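You operate a simulated robot arm through the tools that you are given. There is no shell and no other tool.

Carry out the task below with a simulated robot arm. There is one attempt and no reset: what you move stays moved.

TASK
Find the bruised apple on the rollers and throw it in the pail.
Fine: roll the three round with the knob; shut the lid again; the sound two stay on the rollers. Other fruit stays put. At the grading table.

It is judged by the outcome, as a careful person would: the job done as asked, and still so three seconds after it is handed in. It fails if anything else is knocked over, pushed out of place, dropped, spilled or broken. A push-on lid holds only when it is set on centred and level and pressed home; a screw cap is set on level and turned clockwise until tight.

THE ROBOT
A 7-joint arm with a two-finger parallel gripper, fixed in place. Base frame: the origin is at the foot of the arm, x ahead of it, y to its left, z up. Units: cm, degrees, N and s.
Its first joint turns from -166.0 to 166.0 degrees. Payload 4.4 kg.
Tool frame: the origin (TCP) lies between the finger pads and is the grasp point; the fingertips stand 2.3 cm ahead of it; z points along the fingers, y is the line along which they close. The gripper opens to 9.4 cm. The fingers are 3.8 cm wide and 1 cm thick; the gripper's body (5.4 by 9.6 cm) begins 3.9 cm behind the TCP.
Orientation is told as [roll, pitch, yaw] about the base's x, y, z axes, in that order, counted from this pose: with the fingers straight down and closing along the base's y, the tool's x points along the base's -x, its y along +y and its z along -z.

THE INTERFACE
- The arm moves only by the tool play_rows. Its argument "motion" is a list of rows, each a list of 6 numbers: the shift along the tool's x, y, z in units of 30 mm (1.0 is 30 mm), then the turn, a rotation vector about the tool's x, y, z in units of 8 degrees (1.0 is 8 degrees). In form: [[dx, dy, dz, wx, wy, wz], ...]. A call has 1 to 20 rows; each row shifts and turns the commanded pose from where the row before left it, along the tool's axes as they then stand. "gripper" is the opening, from 0 (shut) to 1 (fully open), set as the call begins (left out, the last holds). A call with a number of a shift or a turn outside -1 to 1 is refused whole. Rows are played at 5 a second. More than 5 cm and 8.6 degrees between two rows, or a gripper value outside its range, and nothing of the call is played. A pose out of reach is approached as far as the arm can. The call stops where the force on the tool passes 90 N (or 10 N more than at its start, if that is more) or the arm is blocked; 0.2 s more then pass. Each finger travels about 7.2 cm/s and halts on what it meets, pressing with about 22 N; the grip force reading is that of the motor and also rises with nothing between the fingers. The clock runs only during rows and for 0.2 s after the last one: add rows that do not move to give the fingers time. The reply holds the time, the measured pose of the TCP, the force on the tool along the base axes, the opening and the grip force, in the units named above and with some noise, with the torque about the TCP (base axes, N m) and any sound that the robot's microphone picked up, and new pictures: "pictures" is both (left out), scene, wrist or none.
- Cameras (640 x 400 px; columns grow to the right, rows downward): "scene" is fixed at [40.06, -49.97, 144.67]; the picture's right is [-0.85, 0.53, 0.00], its down [0.39, 0.63, -0.67] and it looks along [-0.36, -0.57, -0.74] (base axes); focal length 214 px, centre (320, 200). "wrist" rides on the gripper at [8.6, 1.6, -7.4] in the tool frame; the picture's right is [-0.18, 0.98, 0.00], its down [-0.58, -0.11, -0.81] and it looks along [-0.79, -0.15, 0.59] (tool axes); focal length 243 px, centre (320, 200). There is no depth. A picture from a camera that has moved, and an enlarged one, comes with that camera's place and axes in the base frame and with its lens.
- enlarge(camera, box): a new picture of the part [left, top, right, bottom] of that camera's present view, enlarged. The clock stands still meanwhile.
- job_done(): hands the job in; it is judged then, once.

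Places have to be worked out from the pictures, the camera data and where the tool is seen. Open the gripper and draw the arm clear of the work before you hand the job in, unless the task says otherwise.

The tools are called after "Request:" as a command line: name --pt "numbers of a row" for each row, then --argument value for the rest, lists and objects as JSON in quotes. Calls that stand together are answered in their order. play_rows: Moves the arm, as the interface text tells. Its arguments: {"type":"object","properties":{"motion":{"type":"array","items":{"type":"array","items":{"type":"number"}}},"gripper":{"type":"number"},"pictures":{"type":"string","enum":["both","scene","wrist","none"]}},"required":["motion"]} The other tools are called the same way: enlarge (camera, box) takes an enlarged picture of a part of a camera's view; job_done () hands the job in.

At the start:

```text
t: 0.0
tcp_pos: [45.44, 41.01, 112.29]
tool_rot: [0.0, 0.1, 0.0]
ft_force: [0.3, 0.8, 0.5]
moment: [-0.01, -0.02, 0.0]
opening: 9.42
grasp_force: 0.1
```

scene: 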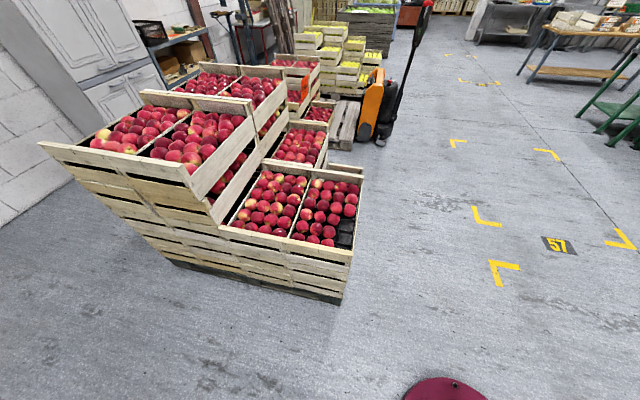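
wrist: 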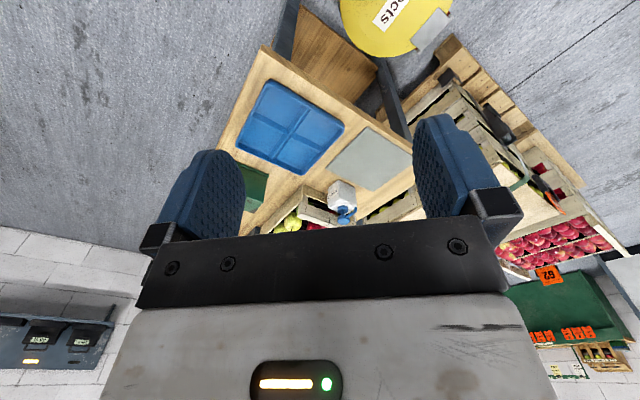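

The scene camera looks away from the work, and the wrist view (upside down) shows a table with a tray, some crates and a yellow "…ects" lid near the top. I'll enlarge both views before moving.

Request:
enlarge --camera "wrist" --box '[200, 0, 520, 200]'

Request:
enlarge --camera "scene" --box '[320, 200, 640, 400]'

```text
2.00 times, centred on (360, 100) of wrist
camera zoom: at [36.73, 42.72, 119.72], right [0.18, 0.98, 0.0], down [0.58, -0.11, 0.81], along [0.79, -0.15, -0.59], focal length 485 px, centre (240, 400)
```

zoom: 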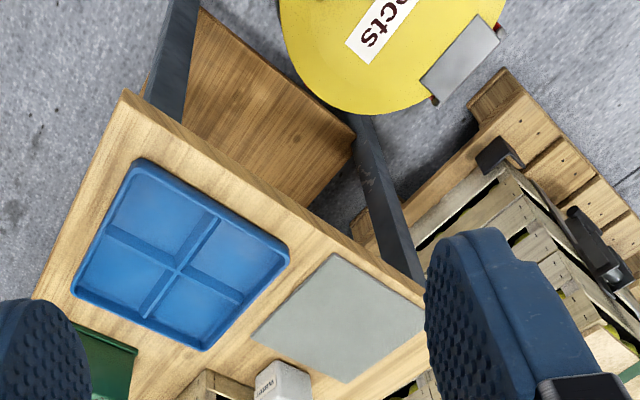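

```text
2.00 times, centred on (480, 300) of scene
camera zoom: at [40.06, -49.97, 144.67], right [-0.85, 0.53, 0.0], down [0.39, 0.63, -0.67], along [-0.36, -0.57, -0.74], focal length 429 px, centre (0, 0)
```

zoom: 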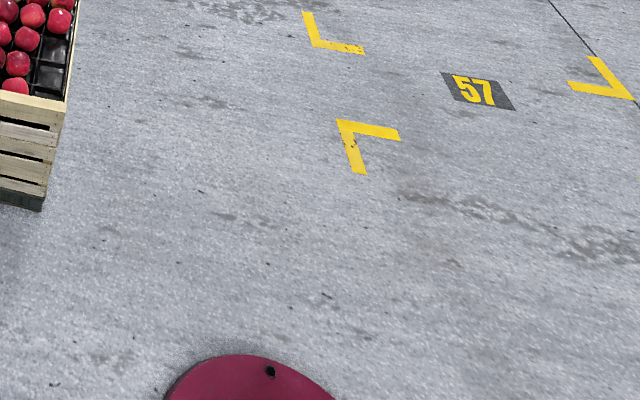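

The lid seems to be to the left, with a table ahead. I tilt the tool so the camera looks further down, to survey the near side of the work.

Request:
play_rows --pt "0 0 0 0 1 0" --pt "0 0 0 0 1 0" --pt "0 0 0 0 1 0" --pt "0 0 0 0 1 0" --pictures "both"

```text
t: 1.0
tcp_pos: [45.5, 40.98, 112.13]
tool_rot: [-0.1, 32.2, 0.0]
ft_force: [-0.3, 0.3, -0.5]
moment: [0.0, 0.01, 0.02]
opening: 9.41
grasp_force: 0.0
camera wrist: at [42.13, 42.73, 123.06], right [0.16, 0.98, -0.1], down [0.92, -0.11, 0.37], along [0.36, -0.15, -0.92], focal length 243 px, centre (320, 200)
```

scene: 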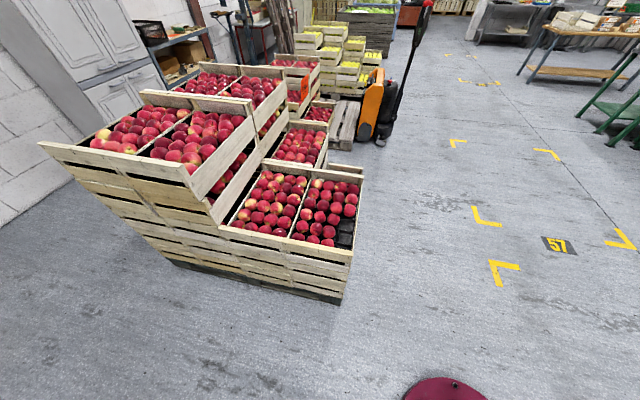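
wrist: 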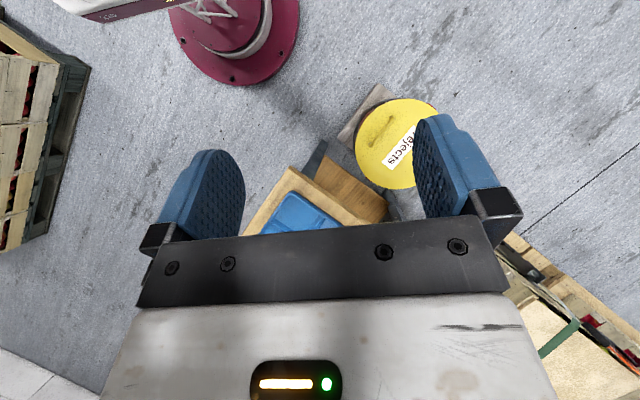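

The base foot is on the floor at z≈0 and the "Rejects" lid is at about (57, 55), somewhere around z≈45. I'll straighten the tool and draw back toward the base, so the table fills the upper part of the wrist view.

Request:
play_rows --pt "0 0 0 0 -1 0" --pt "0 0 0 0 -1 0" --pt "0 0 0 0 -1 0" --pt "0 0 0 0 0 0" --pt "1 -0.5 0 0 0 0" --pt "1 -0.5 0 0 0 0" --pt "1 -0.5 0 0 0 0" --pt "1 -0.5 0 0 0 0" --pt "1 -0.5 0 0 0 0" --pt "1 -0.5 0 0 0 0" --pt "0 0 0 0 0 0" --pictures "wrist"

```text
t: 3.4
tcp_pos: [27.81, 31.94, 114.8]
tool_rot: [0.1, 7.9, 0.0]
ft_force: [-0.2, 0.8, -0.5]
moment: [0.02, 0.01, 0.0]
opening: 9.4
grasp_force: 0.0
camera wrist: at [20.13, 33.59, 123.36], right [0.18, 0.98, -0.02], down [0.69, -0.11, 0.72], along [0.7, -0.15, -0.7], focal length 243 px, centre (320, 200)
```

wrist: 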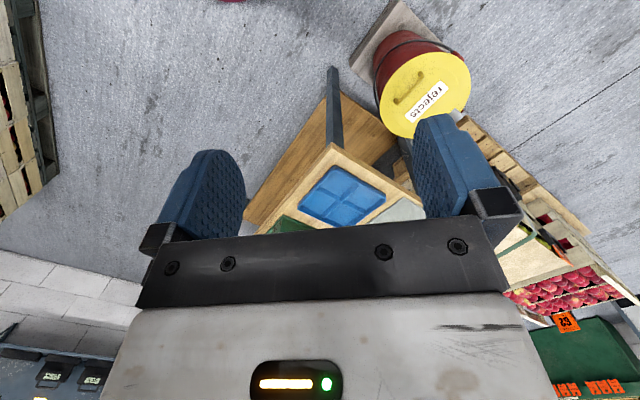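

The pail is dark red with a yellow lid, on a stand at the left. The table runs further out in x, so I move forward over its near edge to see its far part.

Request:
play_rows --pt "-1 -0.2 0 0 0 0" --pt "-1 -0.2 0 0 0 0" --pt "-1 -0.2 0 0 0 0" --pt "-1 -0.2 0 0 0 0" --pt "-1 -0.2 0 0 0 0" --pt "-1 -0.2 0 0 0 0" --pt "-1 -0.2 0 0 0 0" --pt "-1 -0.2 0 0 0 0" --pt "-1 -0.2 0 0 0 0" --pt "-1 -0.2 0 0 0 0" --pt "0 0 0 0 0 0" --pictures "wrist"

```text
t: 5.8
tcp_pos: [57.48, 25.95, 110.71]
tool_rot: [0.0, 8.0, 0.0]
ft_force: [-0.2, 0.0, 0.2]
moment: [0.0, 0.01, -0.04]
opening: 9.4
grasp_force: 0.1
camera wrist: at [49.95, 27.78, 119.23], right [0.18, 0.98, -0.03], down [0.69, -0.11, 0.72], along [0.7, -0.15, -0.7], focal length 243 px, centre (320, 200)
```

wrist: 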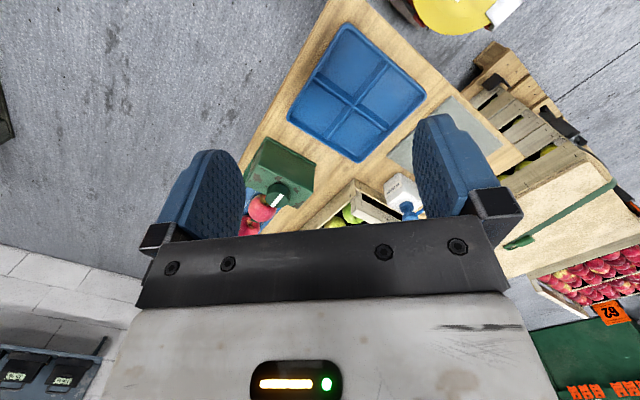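

I can see a green box with a knob and red apples beyond it, which should be the roller unit. I'll enlarge that part.

Request:
enlarge --camera "wrist" --box '[200, 100, 440, 250]'

```text
2.67 times, centred on (320, 175) of wrist
camera zoom: at [49.95, 27.78, 119.23], right [0.18, 0.98, -0.03], down [0.69, -0.11, 0.72], along [0.7, -0.15, -0.7], focal length 647 px, centre (320, 267)
```

zoom: 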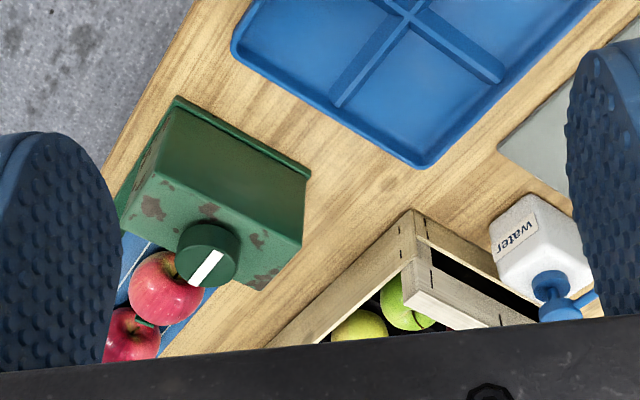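

The table top comes out at z≈74, with the knob at about (85, 11) and the apples beyond it. I move forward and to the right, and tilt a little, to see the rollers from above.

Request:
play_rows --pt "-0.7 -1 0.2 0 0 0" --pt "-0.7 -1 0.2 0 0 0" --pt "-0.7 -1 0.2 0 0 0" --pt "-0.7 -1 0.2 0 0 0" --pt "-0.7 -1 0.2 0 0 0" --pt "-0.7 -1 0.2 0 0 0" --pt "0 0 0 0 1 0" --pt "0 0 0 0 1 0" --pt "0 0 0 0 0 0" --pictures "wrist"

```text
t: 7.8
tcp_pos: [69.25, 7.92, 105.27]
tool_rot: [0.0, 24.2, 0.0]
ft_force: [-0.3, 0.5, 0.1]
moment: [-0.01, 0.03, 0.04]
opening: 9.4
grasp_force: 0.1
camera wrist: at [64.33, 9.65, 115.54], right [0.17, 0.98, -0.07], down [0.86, -0.11, 0.5], along [0.48, -0.15, -0.86], focal length 243 px, centre (320, 200)
```

wrist: 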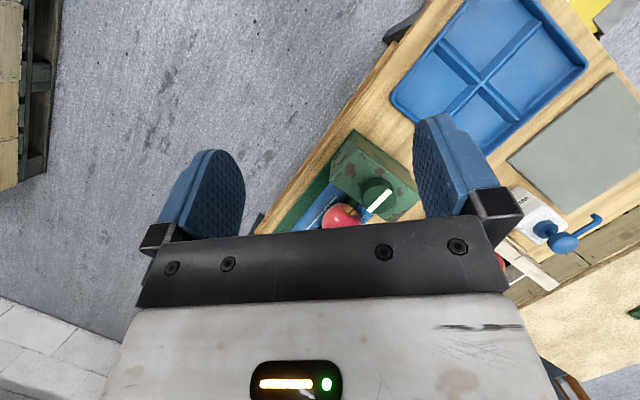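

By triangulation the knob top is at about (81, 12.5, 86) and the nearest apple at (85, 7, 84), with the others further out along (0.8, −0.6). I move forward at constant height to see all three.

Request:
play_rows --pt "-0.91 -0.5 -0.41 0 0 0" --pt "-0.91 -0.5 -0.41 0 0 0" --pt "-0.91 -0.5 -0.41 0 0 0" --pt "-0.91 -0.5 -0.41 0 0 0" --pt "0 0 0 0 0 0" --pictures "wrist"

```text
t: 9.0
tcp_pos: [81.41, 1.83, 105.44]
tool_rot: [0.0, 23.9, 0.0]
ft_force: [-0.2, 0.5, 0.2]
moment: [0.0, 0.0, 0.02]
opening: 9.41
grasp_force: 0.1
camera wrist: at [76.58, 3.57, 115.73], right [0.17, 0.98, -0.07], down [0.86, -0.11, 0.5], along [0.48, -0.15, -0.86], focal length 243 px, centre (320, 200)
```

wrist: 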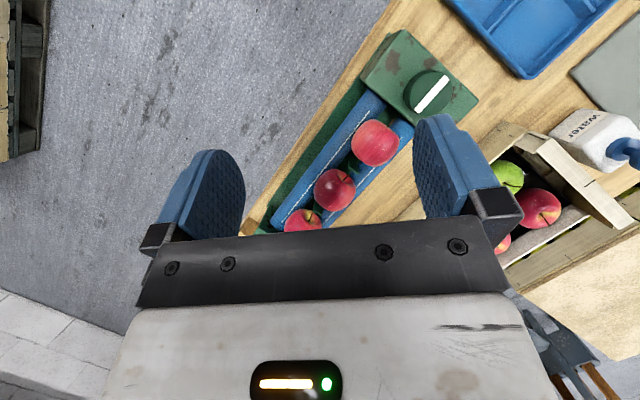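

All three apples on the blue rollers are in view. I enlarge to check for a bruise and read the geometry.

Request:
enlarge --camera "wrist" --box '[240, 20, 496, 240]'

Request:
enlarge --camera "wrist" --box '[270, 100, 430, 240]'

```text
1.82 times, centred on (368, 130) of wrist
camera zoom: at [76.58, 3.57, 115.73], right [0.17, 0.98, -0.07], down [0.86, -0.11, 0.5], along [0.48, -0.15, -0.86], focal length 441 px, centre (233, 327)
```

zoom: 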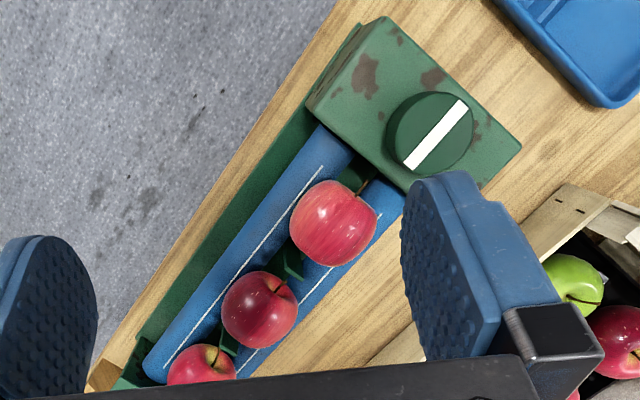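

```text
2.86 times, centred on (350, 170) of wrist
camera zoom: at [76.58, 3.57, 115.73], right [0.17, 0.98, -0.07], down [0.86, -0.11, 0.5], along [0.48, -0.15, -0.86], focal length 693 px, centre (234, 286)
```

zoom: 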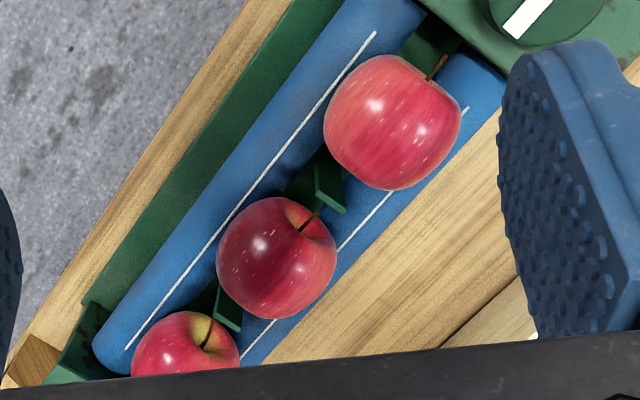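

The apples sit at about (87, 7), (93.5, 0.5) and (100, −6), at z≈83, along the direction (0.7, −0.7). The knob has a vertical axis, is about 5.4 cm across and is near (81.3, 12.6). I level the tool, move over the knob and turn so the fingers will close across the rollers, away from apple 1.

Request:
play_rows --pt "0 0 0 0 -1 0" --pt "0 0 0 0 -1 0" --pt "0 0 0 0 -1 0" --pt "0 0.9 0.5 0 0 0" --pt "0 0.9 0.5 0 0 0" --pt "0 0.9 0.5 0 0 0" --pt "0 0.9 0.5 0 0 0" --pt "0 0 0 0 0 1" --pt "0 0 0 0 0 1" --pt "0 0 0 0 0 1" --pt "0 0 0 0 0 1" --pt "0 0 0 0 0 1" --pt "0 0 0 0 0 0.6" --pt "0 0 0 0 0 0" --pictures "wrist"

```text
t: 12.0
tcp_pos: [81.33, 12.97, 99.39]
tool_rot: [-0.1, -0.1, -45.0]
ft_force: [-1.0, 0.3, 0.0]
moment: [0.02, -0.02, -0.01]
opening: 9.39
grasp_force: 0.0
camera wrist: at [76.25, 20.18, 106.79], right [0.82, 0.57, 0.0], down [0.34, -0.49, 0.81], along [0.46, -0.66, -0.59], focal length 243 px, centre (320, 200)
```

wrist: 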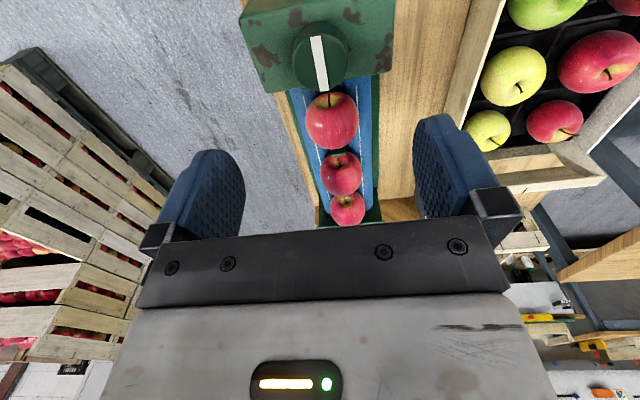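

This view looks straight along the rollers, and the knob comes out at (81.3, 12.7). I enlarge to check the knob height and the apple surfaces.

Request:
enlarge --camera "wrist" --box '[230, 0, 420, 120]'

Request:
enlarge --camera "wrist" --box '[270, 80, 420, 235]'

```text
3.33 times, centred on (325, 60) of wrist
camera zoom: at [76.25, 20.18, 106.79], right [0.82, 0.57, 0.0], down [0.34, -0.49, 0.81], along [0.46, -0.66, -0.59], focal length 809 px, centre (303, 667)
```

zoom: 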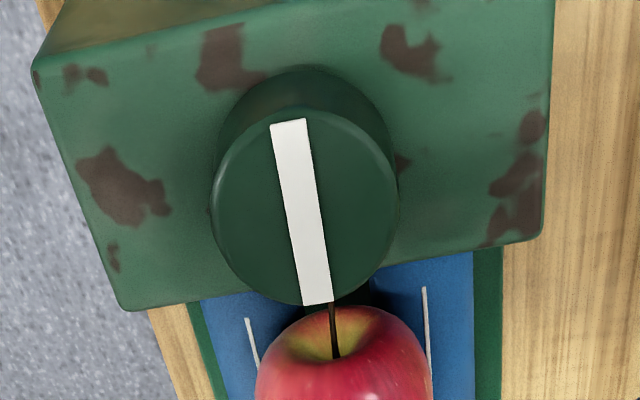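

```text
2.58 times, centred on (345, 158) of wrist
camera zoom: at [76.25, 20.18, 106.79], right [0.82, 0.57, 0.0], down [0.34, -0.49, 0.81], along [0.46, -0.66, -0.59], focal length 626 px, centre (256, 310)
```

zoom: 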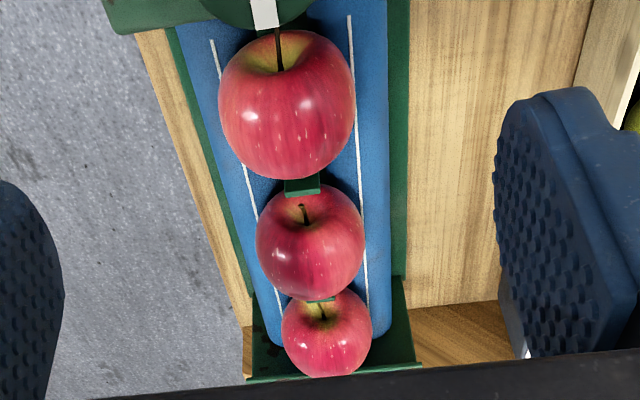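

The knob top is at z≈85.7, the box top at ≈82.8, and the knob is ≈4.6 cm across with its centre at about (81.5, 12.5). I nudge into line and come down to z≈90 to check the alignment.

Request:
play_rows --pt "-0.14 -0.06 0.6 0 0 0" --pt "0 0 0.8 0 0 0" --pt "0 0 0.8 0 0 0" --pt "0 0 0.8 0 0 0" --pt "0 0 0 0 0 0" --pictures "wrist"

```text
t: 13.2
tcp_pos: [81.47, 12.22, 90.44]
tool_rot: [0.0, 0.0, -44.8]
ft_force: [0.2, -0.4, -0.6]
moment: [-0.03, -0.01, 0.04]
opening: 9.4
grasp_force: 0.1
camera wrist: at [76.46, 19.63, 97.78], right [0.82, 0.57, 0.0], down [0.34, -0.49, 0.81], along [0.46, -0.66, -0.59], focal length 243 px, centre (320, 200)
```

wrist: 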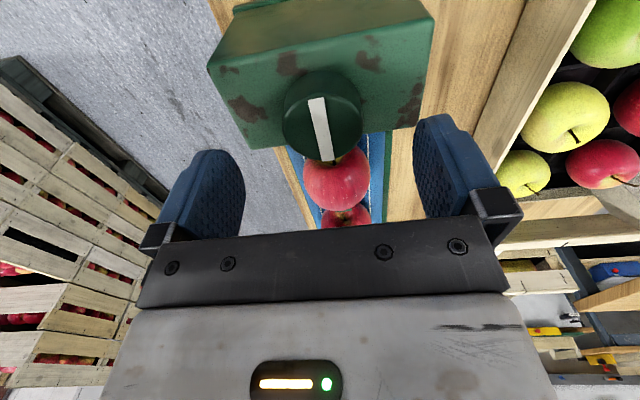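

The knob is lined up left to right. I'll zoom in to measure the fore-aft offset before going lower.

Request:
enlarge --camera "wrist" --box '[240, 40, 400, 240]'

```text
2.00 times, centred on (320, 140) of wrist
camera zoom: at [76.46, 19.63, 97.78], right [0.82, 0.57, 0.0], down [0.34, -0.49, 0.81], along [0.46, -0.66, -0.59], focal length 485 px, centre (320, 320)
```

zoom: 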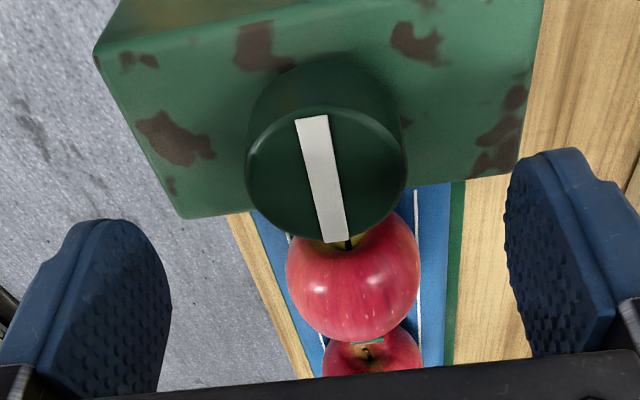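

The heights have about 1 cm of uncertainty (knob top 85.7–87), so I'll go to TCP z≈86.7, with the tips at ≈84.4, clear of the box top. Then I look again.

Request:
play_rows --pt "0.06 0.07 0.6 0 0 0" --pt "0 0 0.6 0 0 0" --pt "0 0 0 0 0 0" --pictures "wrist"

Request:
enlarge --camera "wrist" --box '[160, 60, 480, 240]'

```text
t: 14.0
tcp_pos: [81.49, 12.74, 86.84]
tool_rot: [0.0, 0.0, -44.9]
ft_force: [-0.1, 0.1, -0.9]
moment: [-0.03, -0.01, 0.0]
opening: 9.38
grasp_force: 0.1
camera wrist: at [76.43, 19.98, 94.24], right [0.82, 0.57, 0.0], down [0.34, -0.49, 0.81], along [0.46, -0.66, -0.59], focal length 243 px, centre (320, 200)
```

wrist: 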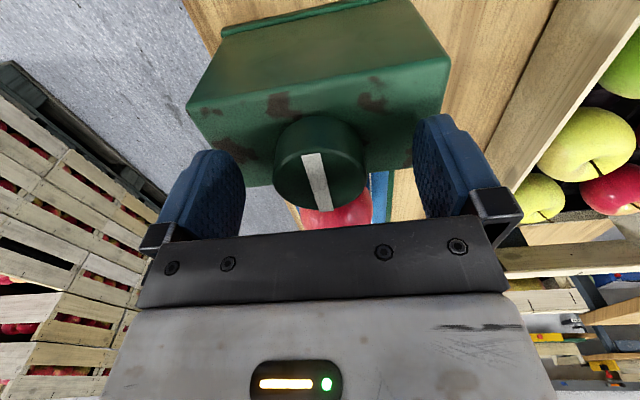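

```text
2.00 times, centred on (320, 150) of wrist
camera zoom: at [76.43, 19.98, 94.24], right [0.82, 0.57, 0.0], down [0.34, -0.49, 0.81], along [0.46, -0.66, -0.59], focal length 485 px, centre (320, 300)
```

zoom: 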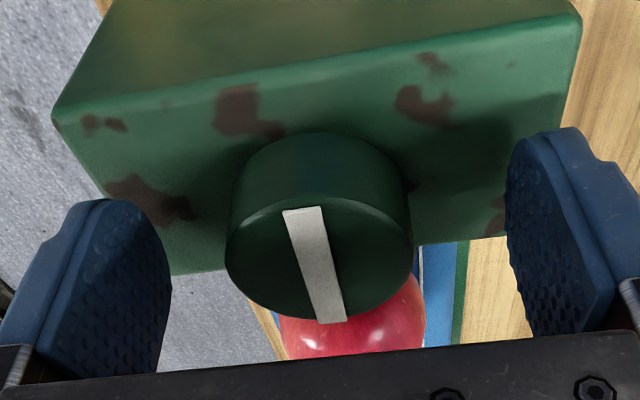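

The knob top is just below the TCP and centred. I close on it and let the fingers settle.

Request:
play_rows --pt "0 0 0 0 0 0" --pt "0 0 0 0 0 0" --pt "0 0 0 0 0 0" --pt "0 0 0 0 0 0" --gripper 0 --pictures "wrist"

```text
t: 15.0
tcp_pos: [81.48, 12.64, 86.89]
tool_rot: [0.1, -0.1, -44.8]
ft_force: [-9.1, -7.6, 3.6]
moment: [-0.1, 0.3, -0.03]
opening: 4.56
grasp_force: 44.5
camera wrist: at [76.4, 19.96, 94.24], right [0.82, 0.57, 0.0], down [0.34, -0.49, 0.81], along [0.46, -0.66, -0.59], focal length 243 px, centre (320, 200)
```

wrist: 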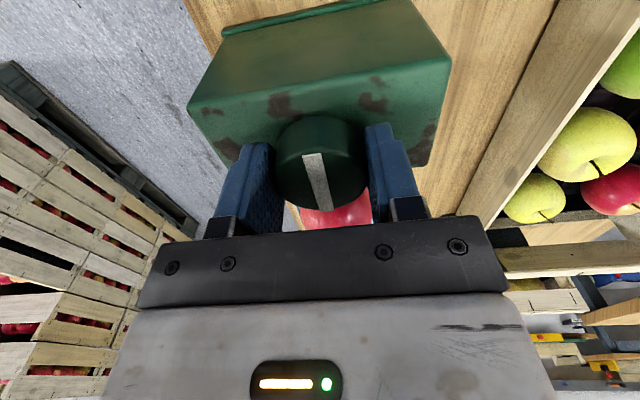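

The grip holds at 4.56 cm, with a slight sideways load that I ease off. Now I turn the knob (yaw increasing) and watch the forces and the rollers.

Request:
play_rows --pt "0 -0.04 0 0 0 0" --pt "0 0 0 0 0 -0.7" --pt "0 0 0 0 0 -0.7" --pt "0 0 0 0 0 -0.7" --pt "0 0 0 0 0 -0.7" --pt "0 0 0 0 0 0" --pictures "wrist"

```text
t: 16.4
tcp_pos: [81.38, 12.61, 86.81]
tool_rot: [0.0, 0.0, -22.3]
ft_force: [16.2, 2.8, -1.2]
moment: [0.05, -0.42, 0.05]
opening: 4.55
grasp_force: 44.8
camera wrist: at [73.97, 17.45, 94.23], right [0.54, 0.84, 0.0], down [0.5, -0.32, 0.81], along [0.68, -0.44, -0.59], focal length 243 px, centre (320, 200)
```

wrist: 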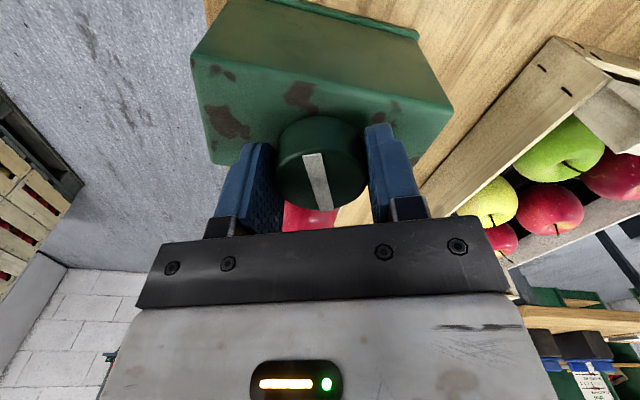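

The knob turns with the gripper, as the stripe has stayed aligned between the fingers. I continue the stroke toward +45°.

Request:
play_rows --pt "-0.03 0 0 0 0 -0.8" --pt "0 0 0 0 0 -0.8" --pt "0 0 0 0 0 -0.8" --pt "0 0 0 0 0 -0.8" --pt "0 0 0 0 0 -0.8" --pt "0 0 0 0 0 -0.8" --pt "0 0 0 0 0 -0.8" --pt "0 0 0 0 0 -0.8" --pt "0 0 0 0 0 0" --pictures "wrist"

```text
t: 18.4
tcp_pos: [81.36, 12.33, 86.82]
tool_rot: [0.0, 0.0, 28.8]
ft_force: [-25.9, -17.1, 18.7]
moment: [-0.43, 0.56, 0.02]
opening: 4.55
grasp_force: 45.1
camera wrist: at [73.04, 9.82, 94.21], right [-0.31, 0.95, 0.0], down [0.56, 0.19, 0.81], along [0.77, 0.25, -0.59], focal length 243 px, centre (320, 200)
```

wrist: 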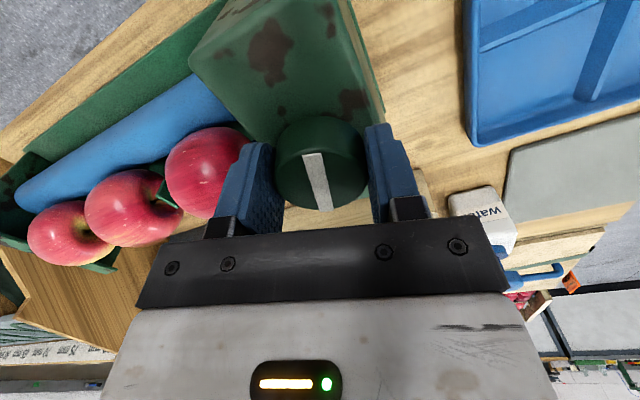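

There is a good side view of the apples, but the force has grown to ≈35 N. I'll check whether the finger is touching apple 1 before going further.

Request:
enlarge --camera "wrist" --box '[0, 80, 320, 280]'

Request:
enlarge --camera "wrist" --box '[140, 90, 300, 240]'

```text
2.00 times, centred on (160, 180) of wrist
camera zoom: at [73.04, 9.82, 94.21], right [-0.31, 0.95, 0.0], down [0.56, 0.19, 0.81], along [0.77, 0.25, -0.59], focal length 485 px, centre (640, 240)
```

zoom: 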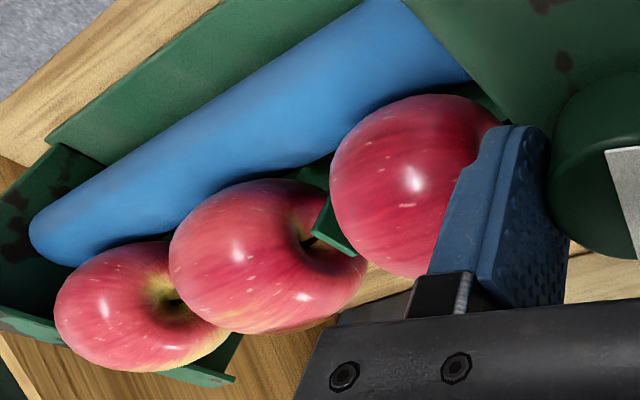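

```text
2.67 times, centred on (220, 165) of wrist
camera zoom: at [73.04, 9.82, 94.21], right [-0.31, 0.95, 0.0], down [0.56, 0.19, 0.81], along [0.77, 0.25, -0.59], focal length 647 px, centre (587, 293)
```

zoom: 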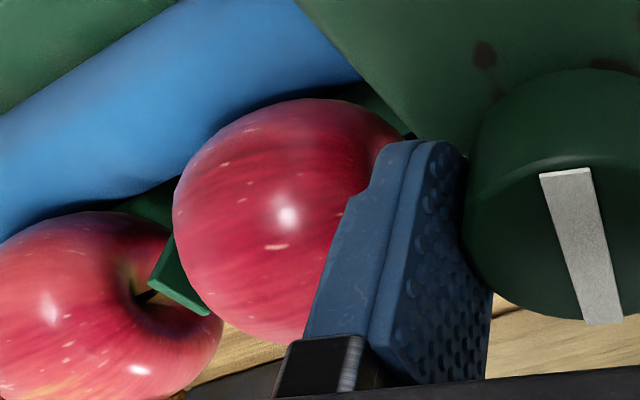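

No clear contact: the load runs along the pads, so it looks like strain from an off-centre grip. I ease the tool a few millimetres along its x and slightly up, then recheck the force.

Request:
play_rows --pt "0.06 0 -0.03 0 0 0" --pt "0 0 0 0 0 0" --pictures "none"

```text
t: 19.0
tcp_pos: [81.34, 12.49, 86.84]
tool_rot: [0.2, -0.1, 28.8]
ft_force: [37.0, -2.5, -18.7]
moment: [0.49, -1.01, -0.01]
opening: 4.6
grasp_force: 45.2
```

The force flipped sign, so the stiffness is about 350 N/cm and I overshot. I go back half.

Request:
play_rows --pt "-0.03 0 0.015 0 0 0" --pt "0 0 0 0 0 0" --pictures "none"

```text
t: 19.6
tcp_pos: [81.35, 12.37, 86.79]
tool_rot: [-0.1, 0.0, 28.7]
ft_force: [12.4, -17.5, -2.3]
moment: [-0.35, -0.24, -0.03]
opening: 4.55
grasp_force: 44.9
```

The forces are moderate now. I keep turning in smaller stages.

Request:
play_rows --pt "0 0 0 0 0 -0.8" --pt "0 0 0 0 0 -0.8" --pt "0 0 0 0 0 -0.8" --pt "0 0 0 0 0 -0.8" --pt "0 0 0 0 0 -0.8" --pt "0 0 0 0 0 0" --pictures "wrist"

```text
t: 21.0
tcp_pos: [81.3, 12.46, 86.87]
tool_rot: [0.0, 0.1, 60.8]
ft_force: [32.0, -42.6, -12.0]
moment: [-0.9, -0.09, 0.05]
opening: 4.56
grasp_force: 44.9
camera wrist: at [75.78, 5.75, 94.22], right [-0.77, 0.64, 0.0], down [0.38, 0.45, 0.81], along [0.52, 0.62, -0.59], focal length 243 px, centre (320, 200)
```

wrist: 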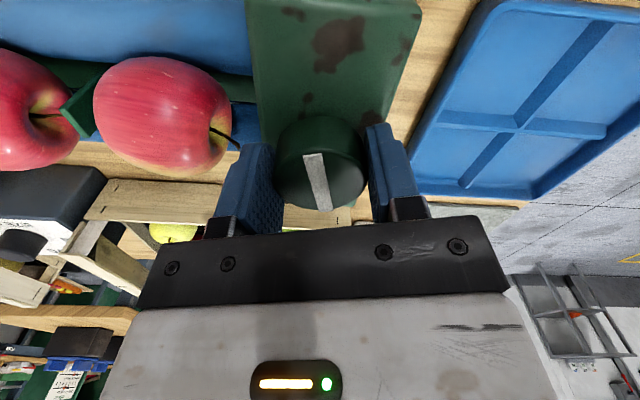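

The load is growing along the closing line. I shift about 1 mm to relieve it, then carry on.

Request:
play_rows --pt "0.015 -0.04 0.01 0 0 0" --pt "0 0 0 0 0 -0.8" --pt "0 0 0 0 0 -0.8" --pt "0 0 0 0 0 -0.8" --pt "0 0 0 0 0 -0.8" --pt "0 0 0 0 0 0" --pictures "wrist"

```text
t: 22.4
tcp_pos: [81.54, 12.26, 86.88]
tool_rot: [-0.1, 0.1, 86.5]
ft_force: [44.0, -20.6, -13.1]
moment: [-0.36, -0.94, 0.01]
opening: 4.55
grasp_force: 44.7
camera wrist: at [79.31, 3.98, 94.22], right [-0.97, 0.24, 0.0], down [0.14, 0.57, 0.81], along [0.2, 0.78, -0.59], focal length 243 px, centre (320, 200)
```

wrist: 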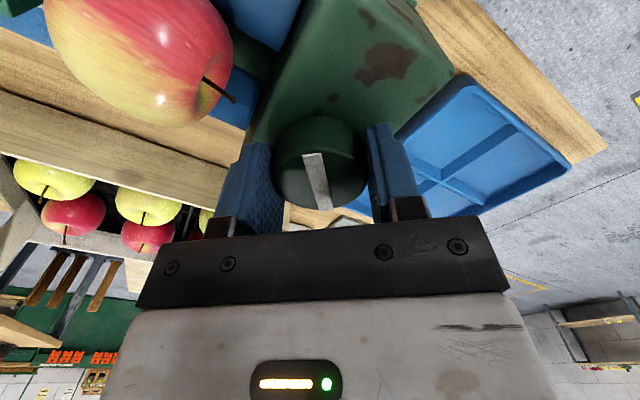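

The load is the same kind again. I shift 1.5 mm along the closing line and finish the stroke to yaw ≈ 135°, where the fingers again lie across the rollers.

Request:
play_rows --pt "0.01 -0.045 0.01 0 0 0" --pt "0 0 0 0 0 -0.8" --pt "0 0 0 0 0 -0.8" --pt "0 0 0 0 0 -0.8" --pt "0 0 0 0 0 0" --pictures "none"

```text
t: 23.6
tcp_pos: [81.59, 12.39, 86.89]
tool_rot: [-0.1, -0.1, 105.7]
ft_force: [-4.4, -3.9, 26.3]
moment: [0.09, 0.2, 0.01]
opening: 4.57
grasp_force: 45.3
```

Request:
play_rows --pt "0 0 -0.03 0 0 0" --pt "0 0 0 0 0 -0.8" --pt "0 0 0 0 0 -0.8" --pt "0 0 0 0 0 -0.8" --pt "0 0 0 0 0 -0.8" --pt "0 0 0 0 0 0" --pictures "wrist"

```text
t: 25.0
tcp_pos: [81.49, 12.45, 86.75]
tool_rot: [0.0, 0.0, 131.2]
ft_force: [18.8, 41.3, -7.7]
moment: [0.89, -0.53, -0.03]
opening: 4.59
grasp_force: 44.9
camera wrist: at [86.04, 4.96, 94.22], right [-0.86, -0.51, 0.0], down [-0.3, 0.51, 0.81], along [-0.41, 0.69, -0.59], focal length 243 px, centre (320, 200)
```

wrist: 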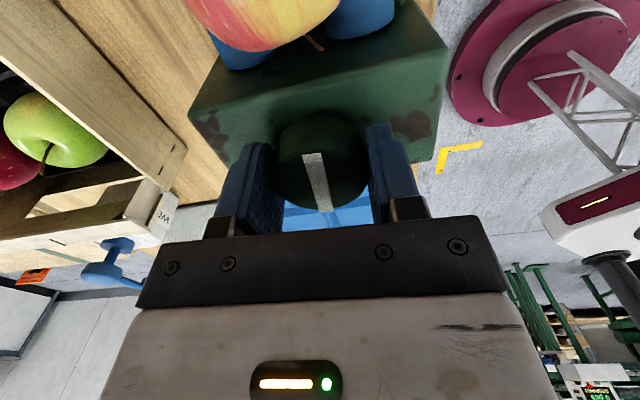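

The stroke is finished at yaw 131° with the fingers across the rollers. I open, lift clear and take a look.

Request:
play_rows --pt "0 0 0 0 0 0" --pt "0 0 0 0 0 0" --pt "0 0 0 0 0 0" --pt "0 0 -0.8 0 0 0" --pt "0 0 -1 0 0 0" --pt "0 0 -1 0 0 0" --pt "0 0 -1 0 0 0" --pt "0 0 0 0 0 0" --gripper 1 --pictures "wrist"

```text
t: 26.8
tcp_pos: [81.51, 12.25, 98.31]
tool_rot: [-0.1, 0.0, 131.2]
ft_force: [0.0, -0.2, 0.0]
moment: [-0.04, 0.0, -0.03]
opening: 9.38
grasp_force: 0.0
camera wrist: at [85.96, 4.78, 105.65], right [-0.86, -0.51, 0.0], down [-0.3, 0.51, 0.81], along [-0.41, 0.69, -0.59], focal length 243 px, centre (320, 200)
```

wrist: 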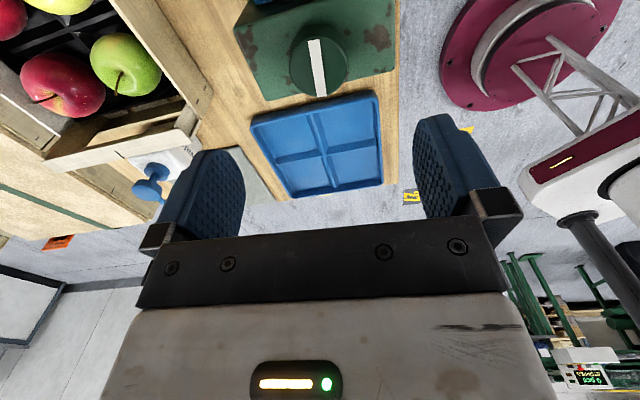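

All clear. In this orientation tool +x runs along the rollers, so I slide outward to view the apples from their far side.

Request:
play_rows --pt "0.9 0 0 0 0 0" --pt "0.9 0 0 0 0 0" --pt "0.9 0 0 0 0 0" --pt "0.9 0 0 0 0 0" --pt "0.9 0 0 0 0 0" --pt "0 0 0 0 0 0" --pictures "wrist"

```text
t: 28.2
tcp_pos: [90.32, 2.1, 98.19]
tool_rot: [0.1, 0.0, 131.2]
ft_force: [0.5, 1.0, -0.6]
moment: [-0.03, 0.02, -0.05]
opening: 9.42
grasp_force: 0.1
camera wrist: at [94.83, -5.4, 105.6], right [-0.86, -0.51, 0.0], down [-0.3, 0.51, 0.81], along [-0.41, 0.69, -0.59], focal length 243 px, centre (320, 200)
```

wrist: 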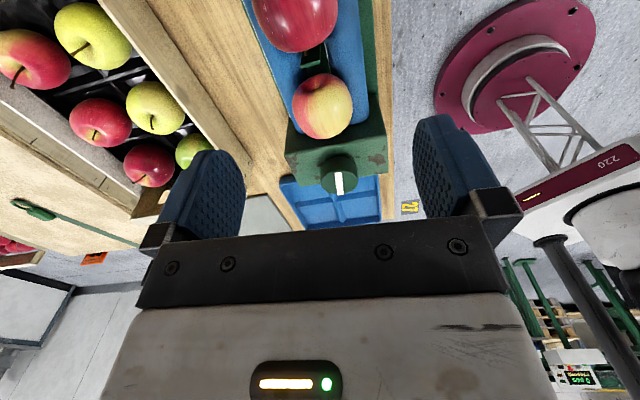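

Apples 1 and 2 are now visible from above and beyond. I enlarge to look for a bruise.

Request:
enlarge --camera "wrist" --box '[230, 0, 410, 150]'

```text
2.67 times, centred on (320, 75) of wrist
camera zoom: at [94.83, -5.4, 105.6], right [-0.86, -0.51, 0.0], down [-0.3, 0.51, 0.81], along [-0.41, 0.69, -0.59], focal length 647 px, centre (320, 533)
```

zoom: 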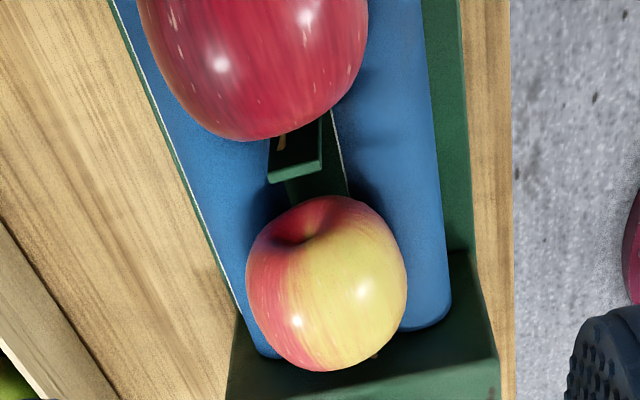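

Apple 1 shows only its yellow blush side, with no bruise so far. I slide further out to see apples 2 and 3.

Request:
play_rows --pt "0.8 0 0 0 0 0" --pt "0.8 0 0 0 0 0" --pt "0.8 0 0 0 0 0" --pt "0 0 0 0 0 0" --pictures "wrist"

Request:
enlarge --camera "wrist" --box '[210, 0, 420, 200]'

```text
t: 29.2
tcp_pos: [95.18, -3.21, 98.19]
tool_rot: [0.1, 0.0, 131.2]
ft_force: [0.6, -0.6, 0.7]
moment: [0.02, 0.01, 0.01]
opening: 9.41
grasp_force: 0.1
camera wrist: at [99.68, -10.81, 105.56], right [-0.86, -0.51, 0.0], down [-0.3, 0.51, 0.81], along [-0.41, 0.69, -0.59], focal length 243 px, centre (320, 200)
```

wrist: 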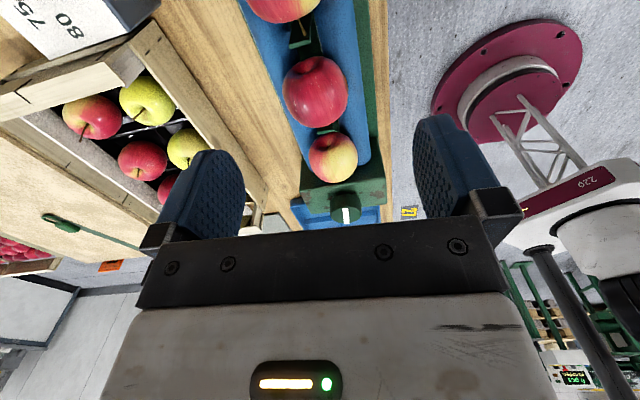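

```text
2.00 times, centred on (315, 100) of wrist
camera zoom: at [99.68, -10.81, 105.56], right [-0.86, -0.51, 0.0], down [-0.3, 0.51, 0.81], along [-0.41, 0.69, -0.59], focal length 485 px, centre (330, 400)
```

zoom: 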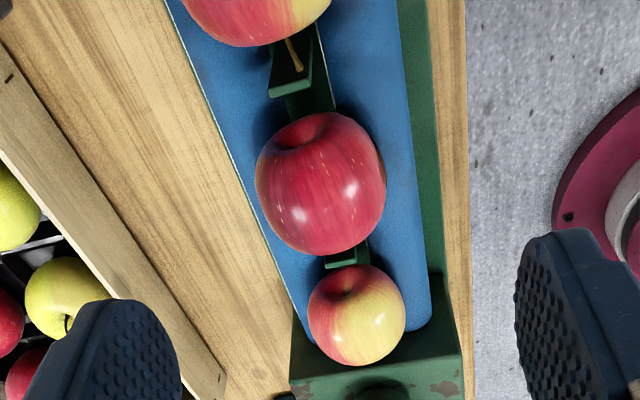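

Apple 2 is confirmed at (93.5, 0.4, 83) and apple 1 at (87.1, 6.8, 83), with no bruise on these faces. I go back over the knob and unwind the wrist to re-grip it for another stroke.

Request:
play_rows --pt "-0.868 0 0 0 0 0" --pt "-0.868 0 0 0 0 0" --pt "-0.868 0 0 0 0 0" --pt "-0.868 0 0 0 0 0" --pt "-0.868 0 0 0 0 0" --pt "-0.868 0 0 0 0 0" --pt "-0.868 0 0 0 0 0" --pt "-0.868 0 0 0 0 0" --pt "0 0 0 0 0 1" --pt "0 0 0 0 0 1" --pt "0 0 0 0 0 1" --pt "0 0 0 0 0 1" --pt "0 0 0 0 0 1" --pt "0 0 0 0 0 1" --pt "0 0 0 0 0 1" --pt "0 0 0 0 0 1" --pt "0 0 0 0 0 1" --pt "0 0 0 0 0 1" --pt "0 0 0 0 0 1" --pt "0 0 0 0 0 1" --pictures "wrist"

```text
t: 33.4
tcp_pos: [81.58, 12.5, 98.24]
tool_rot: [0.0, -0.1, 35.1]
ft_force: [1.0, -0.1, 0.2]
moment: [-0.02, -0.01, 0.02]
opening: 9.42
grasp_force: 0.1
camera wrist: at [73.47, 8.9, 105.66], right [-0.41, 0.91, 0.0], down [0.54, 0.24, 0.81], along [0.73, 0.33, -0.59], focal length 243 px, centre (320, 200)
```

wrist: 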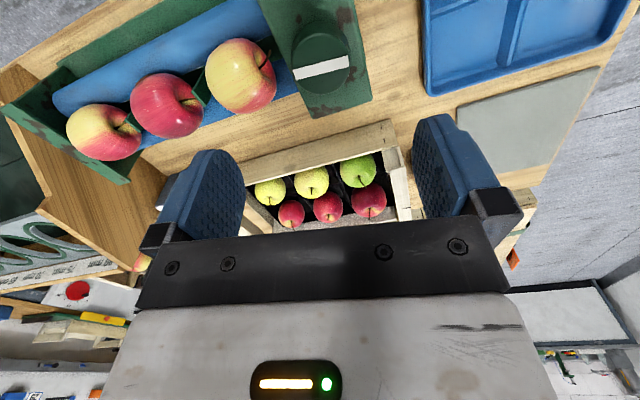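

There is a clear view of all three apples from the table-edge side. I enlarge it to check for bruising.

Request:
enlarge --camera "wrist" --box '[50, 20, 300, 176]'

```text
2.56 times, centred on (175, 98) of wrist
camera zoom: at [73.47, 8.9, 105.66], right [-0.41, 0.91, 0.0], down [0.54, 0.24, 0.81], along [0.73, 0.33, -0.59], focal length 621 px, centre (691, 461)
```

zoom: 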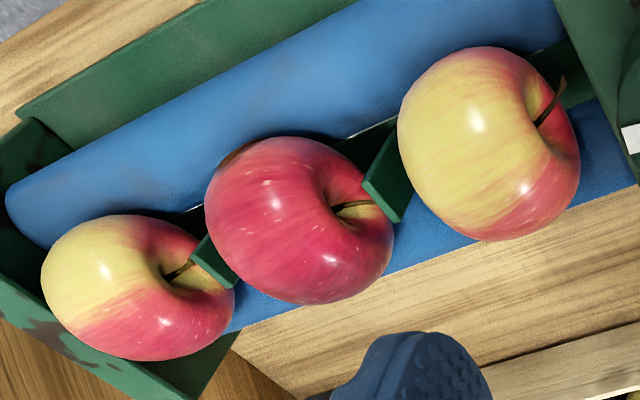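

Apple 2 shows a brownish edge at its upper left. I zoom in on it.

Request:
enlarge --camera "wrist" --box '[120, 60, 220, 145]'

```text
4.71 times, centred on (170, 102) of wrist
camera zoom: at [73.47, 8.9, 105.66], right [-0.41, 0.91, 0.0], down [0.54, 0.24, 0.81], along [0.73, 0.33, -0.59], focal length 1142 px, centre (1026, 659)
```

zoom: 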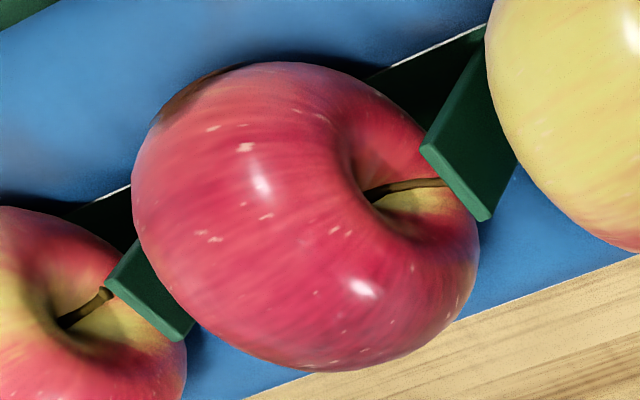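

There is a brown patch at the table-edge side of apple 2. To confirm it, I move off the table edge, level with apple 2, and look at that side directly.

Request:
play_rows --pt "0.4 -0.89 0 0 0 0" --pt "0.4 -0.89 0 0 0 0" --pt "0.4 -0.89 0 0 0 0" --pt "0.4 -0.89 0 0 0 0" --pt "0.4 -0.89 0 0 0 0" --pt "0.4 -0.89 0 0 0 0" --pt "0.4 -0.89 0 0 0 0" --pt "0 0 0 0 0 -0.9" --pt "0 0 0 0 0 -0.9" --pt "0 0 0 0 0 -0.8" --pt "0 0 0.84 0 0 0" --pt "0 0 0.84 0 0 0" --pt "0 0 0.84 0 0 0" --pt "0 0 0 0 0 0" --pictures "wrist"

Request:
enlarge --camera "wrist" --box '[200, 60, 440, 236]'

```text
t: 36.4
tcp_pos: [85.29, -7.69, 90.71]
tool_rot: [0.0, -0.1, 56.0]
ft_force: [-0.5, 0.6, 0.6]
moment: [0.0, -0.01, 0.0]
opening: 9.41
grasp_force: 0.0
camera wrist: at [79.12, -13.89, 98.05], right [-0.71, 0.7, 0.0], down [0.42, 0.42, 0.81], along [0.57, 0.57, -0.59], focal length 243 px, centre (320, 200)
```

wrist: 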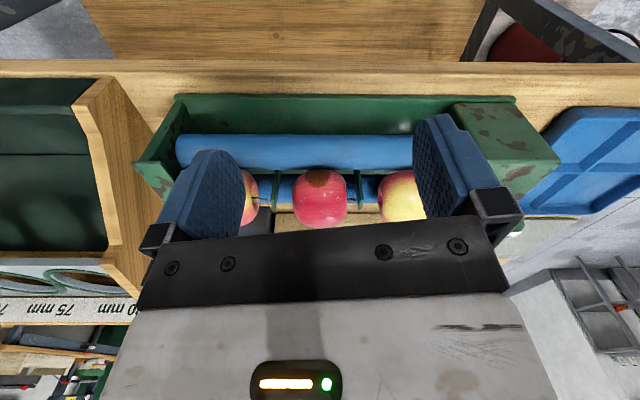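

```text
2.27 times, centred on (320, 148) of wrist
camera zoom: at [79.12, -13.89, 98.05], right [-0.71, 0.7, 0.0], down [0.42, 0.42, 0.81], along [0.57, 0.57, -0.59], focal length 551 px, centre (320, 318)
```

zoom: 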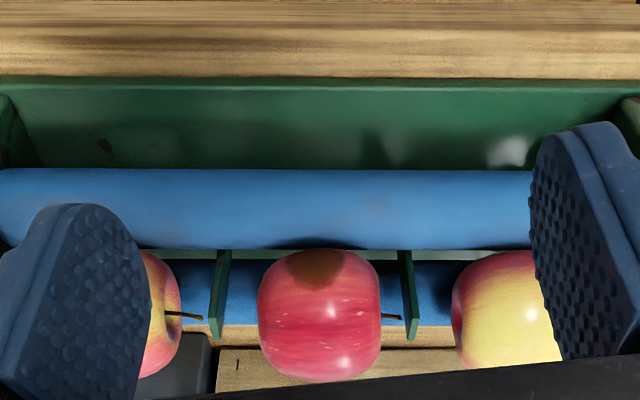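

The brown bruise on the middle apple (93.5, 0.4) is plain, and apples 1 and 3 look sound. Next I study the pail and its lid, so I lift, turn square and start across toward it, staying high over the table.

Request:
play_rows --pt "0 0 -1 0 0 0" --pt "0 0 -1 0 0 0" --pt "0 0 -1 0 0 0" --pt "0 0 -0.5 0 0 1" --pt "0 0 0 0 0 1" --pt "0 0 0 0 0 1" --pt "0 0 0 0 0 1" --pt "0 0 0 0 0 1" --pt "0 0 0 0 0 1" --pt "0 0 0 0 0 1" --pt "0.61 0.965 -0.1 0 0 0" --pt "0.61 0.965 -0.1 0 0 0" --pt "0.61 0.965 -0.1 0 0 0" --pt "0.61 0.965 -0.1 0 0 0" --pt "0.61 0.965 -0.1 0 0 0" --pt "0.61 0.965 -0.1 0 0 0" --pt "0.61 0.965 -0.1 0 0 0" --pt "0.61 0.965 -0.1 0 0 0" --pt "0.61 0.965 -0.1 0 0 0" --pt "0.61 0.965 -0.1 0 0 0" --pictures "wrist"

```text
t: 40.6
tcp_pos: [67.12, 21.17, 104.25]
tool_rot: [-0.1, 0.0, 0.0]
ft_force: [-0.2, -0.1, 0.5]
moment: [0.01, -0.02, -0.03]
opening: 9.37
grasp_force: 0.0
camera wrist: at [58.33, 22.98, 111.61], right [0.18, 0.98, 0.0], down [0.58, -0.11, 0.81], along [0.79, -0.15, -0.59], focal length 243 px, centre (320, 200)
```

wrist: 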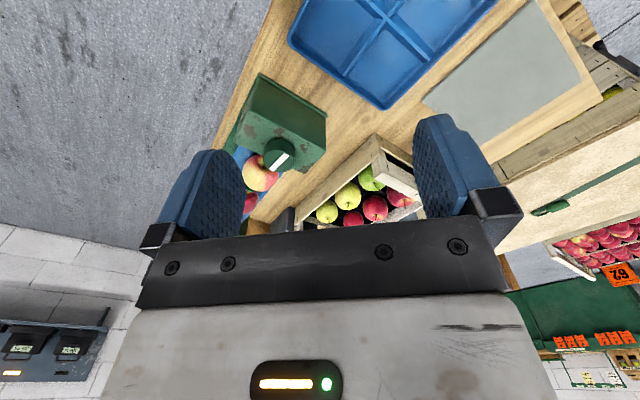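

The path is clear, so I continue over to the near side of the pail.

Request:
play_rows --pt "0.7 0.94 0 0 0 0" --pt "0.7 0.94 0 0 0 0" --pt "0.7 0.94 0 0 0 0" --pt "0.7 0.94 0 0 0 0" --pt "0.7 0.94 0 0 0 0" --pt "0.7 0.94 0 0 0 0" --pt "0.7 0.94 0 0 0 0" --pt "0.7 0.94 0 0 0 0" --pt "0.7 0.94 0 0 0 0" --pt "0.7 0.94 0 0 0 0" --pt "0.7 0.94 0 0 0 0" --pt "0.7 0.94 0 0 0 0" --pt "0 0 0 0 0 0" --pictures "wrist"

```text
t: 43.4
tcp_pos: [41.83, 55.05, 104.16]
tool_rot: [0.1, 0.0, -0.1]
ft_force: [-0.5, 0.5, -0.8]
moment: [0.01, 0.02, 0.02]
opening: 9.39
grasp_force: 0.2
camera wrist: at [33.17, 56.66, 111.47], right [0.18, 0.98, 0.0], down [0.58, -0.11, 0.81], along [0.79, -0.15, -0.59], focal length 243 px, centre (320, 200)
```

wrist: 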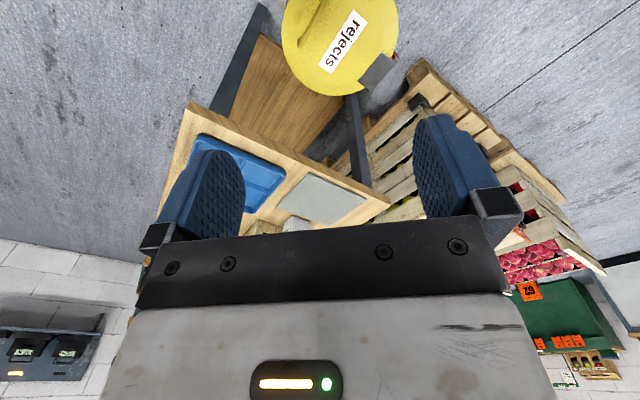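

The lid lies ahead and below. I tilt the camera down to see all of it.

Request:
play_rows --pt "0 0 0 0 1 0" --pt "0 0 0 0 1 0" --pt "0 0 0 0 1 0" --pt "0 0 0 0 0 0" --pictures "wrist"

Request:
enlarge --camera "wrist" --box '[250, 60, 450, 230]'

```text
t: 44.4
tcp_pos: [41.99, 55.0, 104.21]
tool_rot: [0.0, 24.1, 0.0]
ft_force: [-0.1, -0.3, 0.8]
moment: [0.01, 0.0, 0.01]
opening: 9.41
grasp_force: 0.1
camera wrist: at [37.02, 56.73, 114.48], right [0.17, 0.98, -0.07], down [0.86, -0.11, 0.5], along [0.48, -0.15, -0.86], focal length 243 px, centre (320, 200)
```

wrist: 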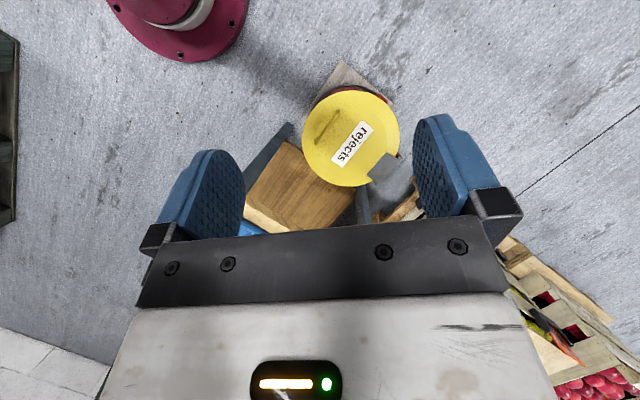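

```text
2.35 times, centred on (350, 145) of wrist
camera zoom: at [37.02, 56.73, 114.48], right [0.17, 0.98, -0.07], down [0.86, -0.11, 0.5], along [0.48, -0.15, -0.86], focal length 571 px, centre (249, 329)
```

zoom: 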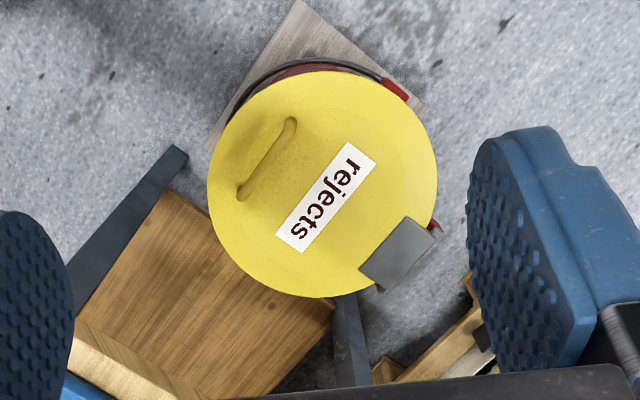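

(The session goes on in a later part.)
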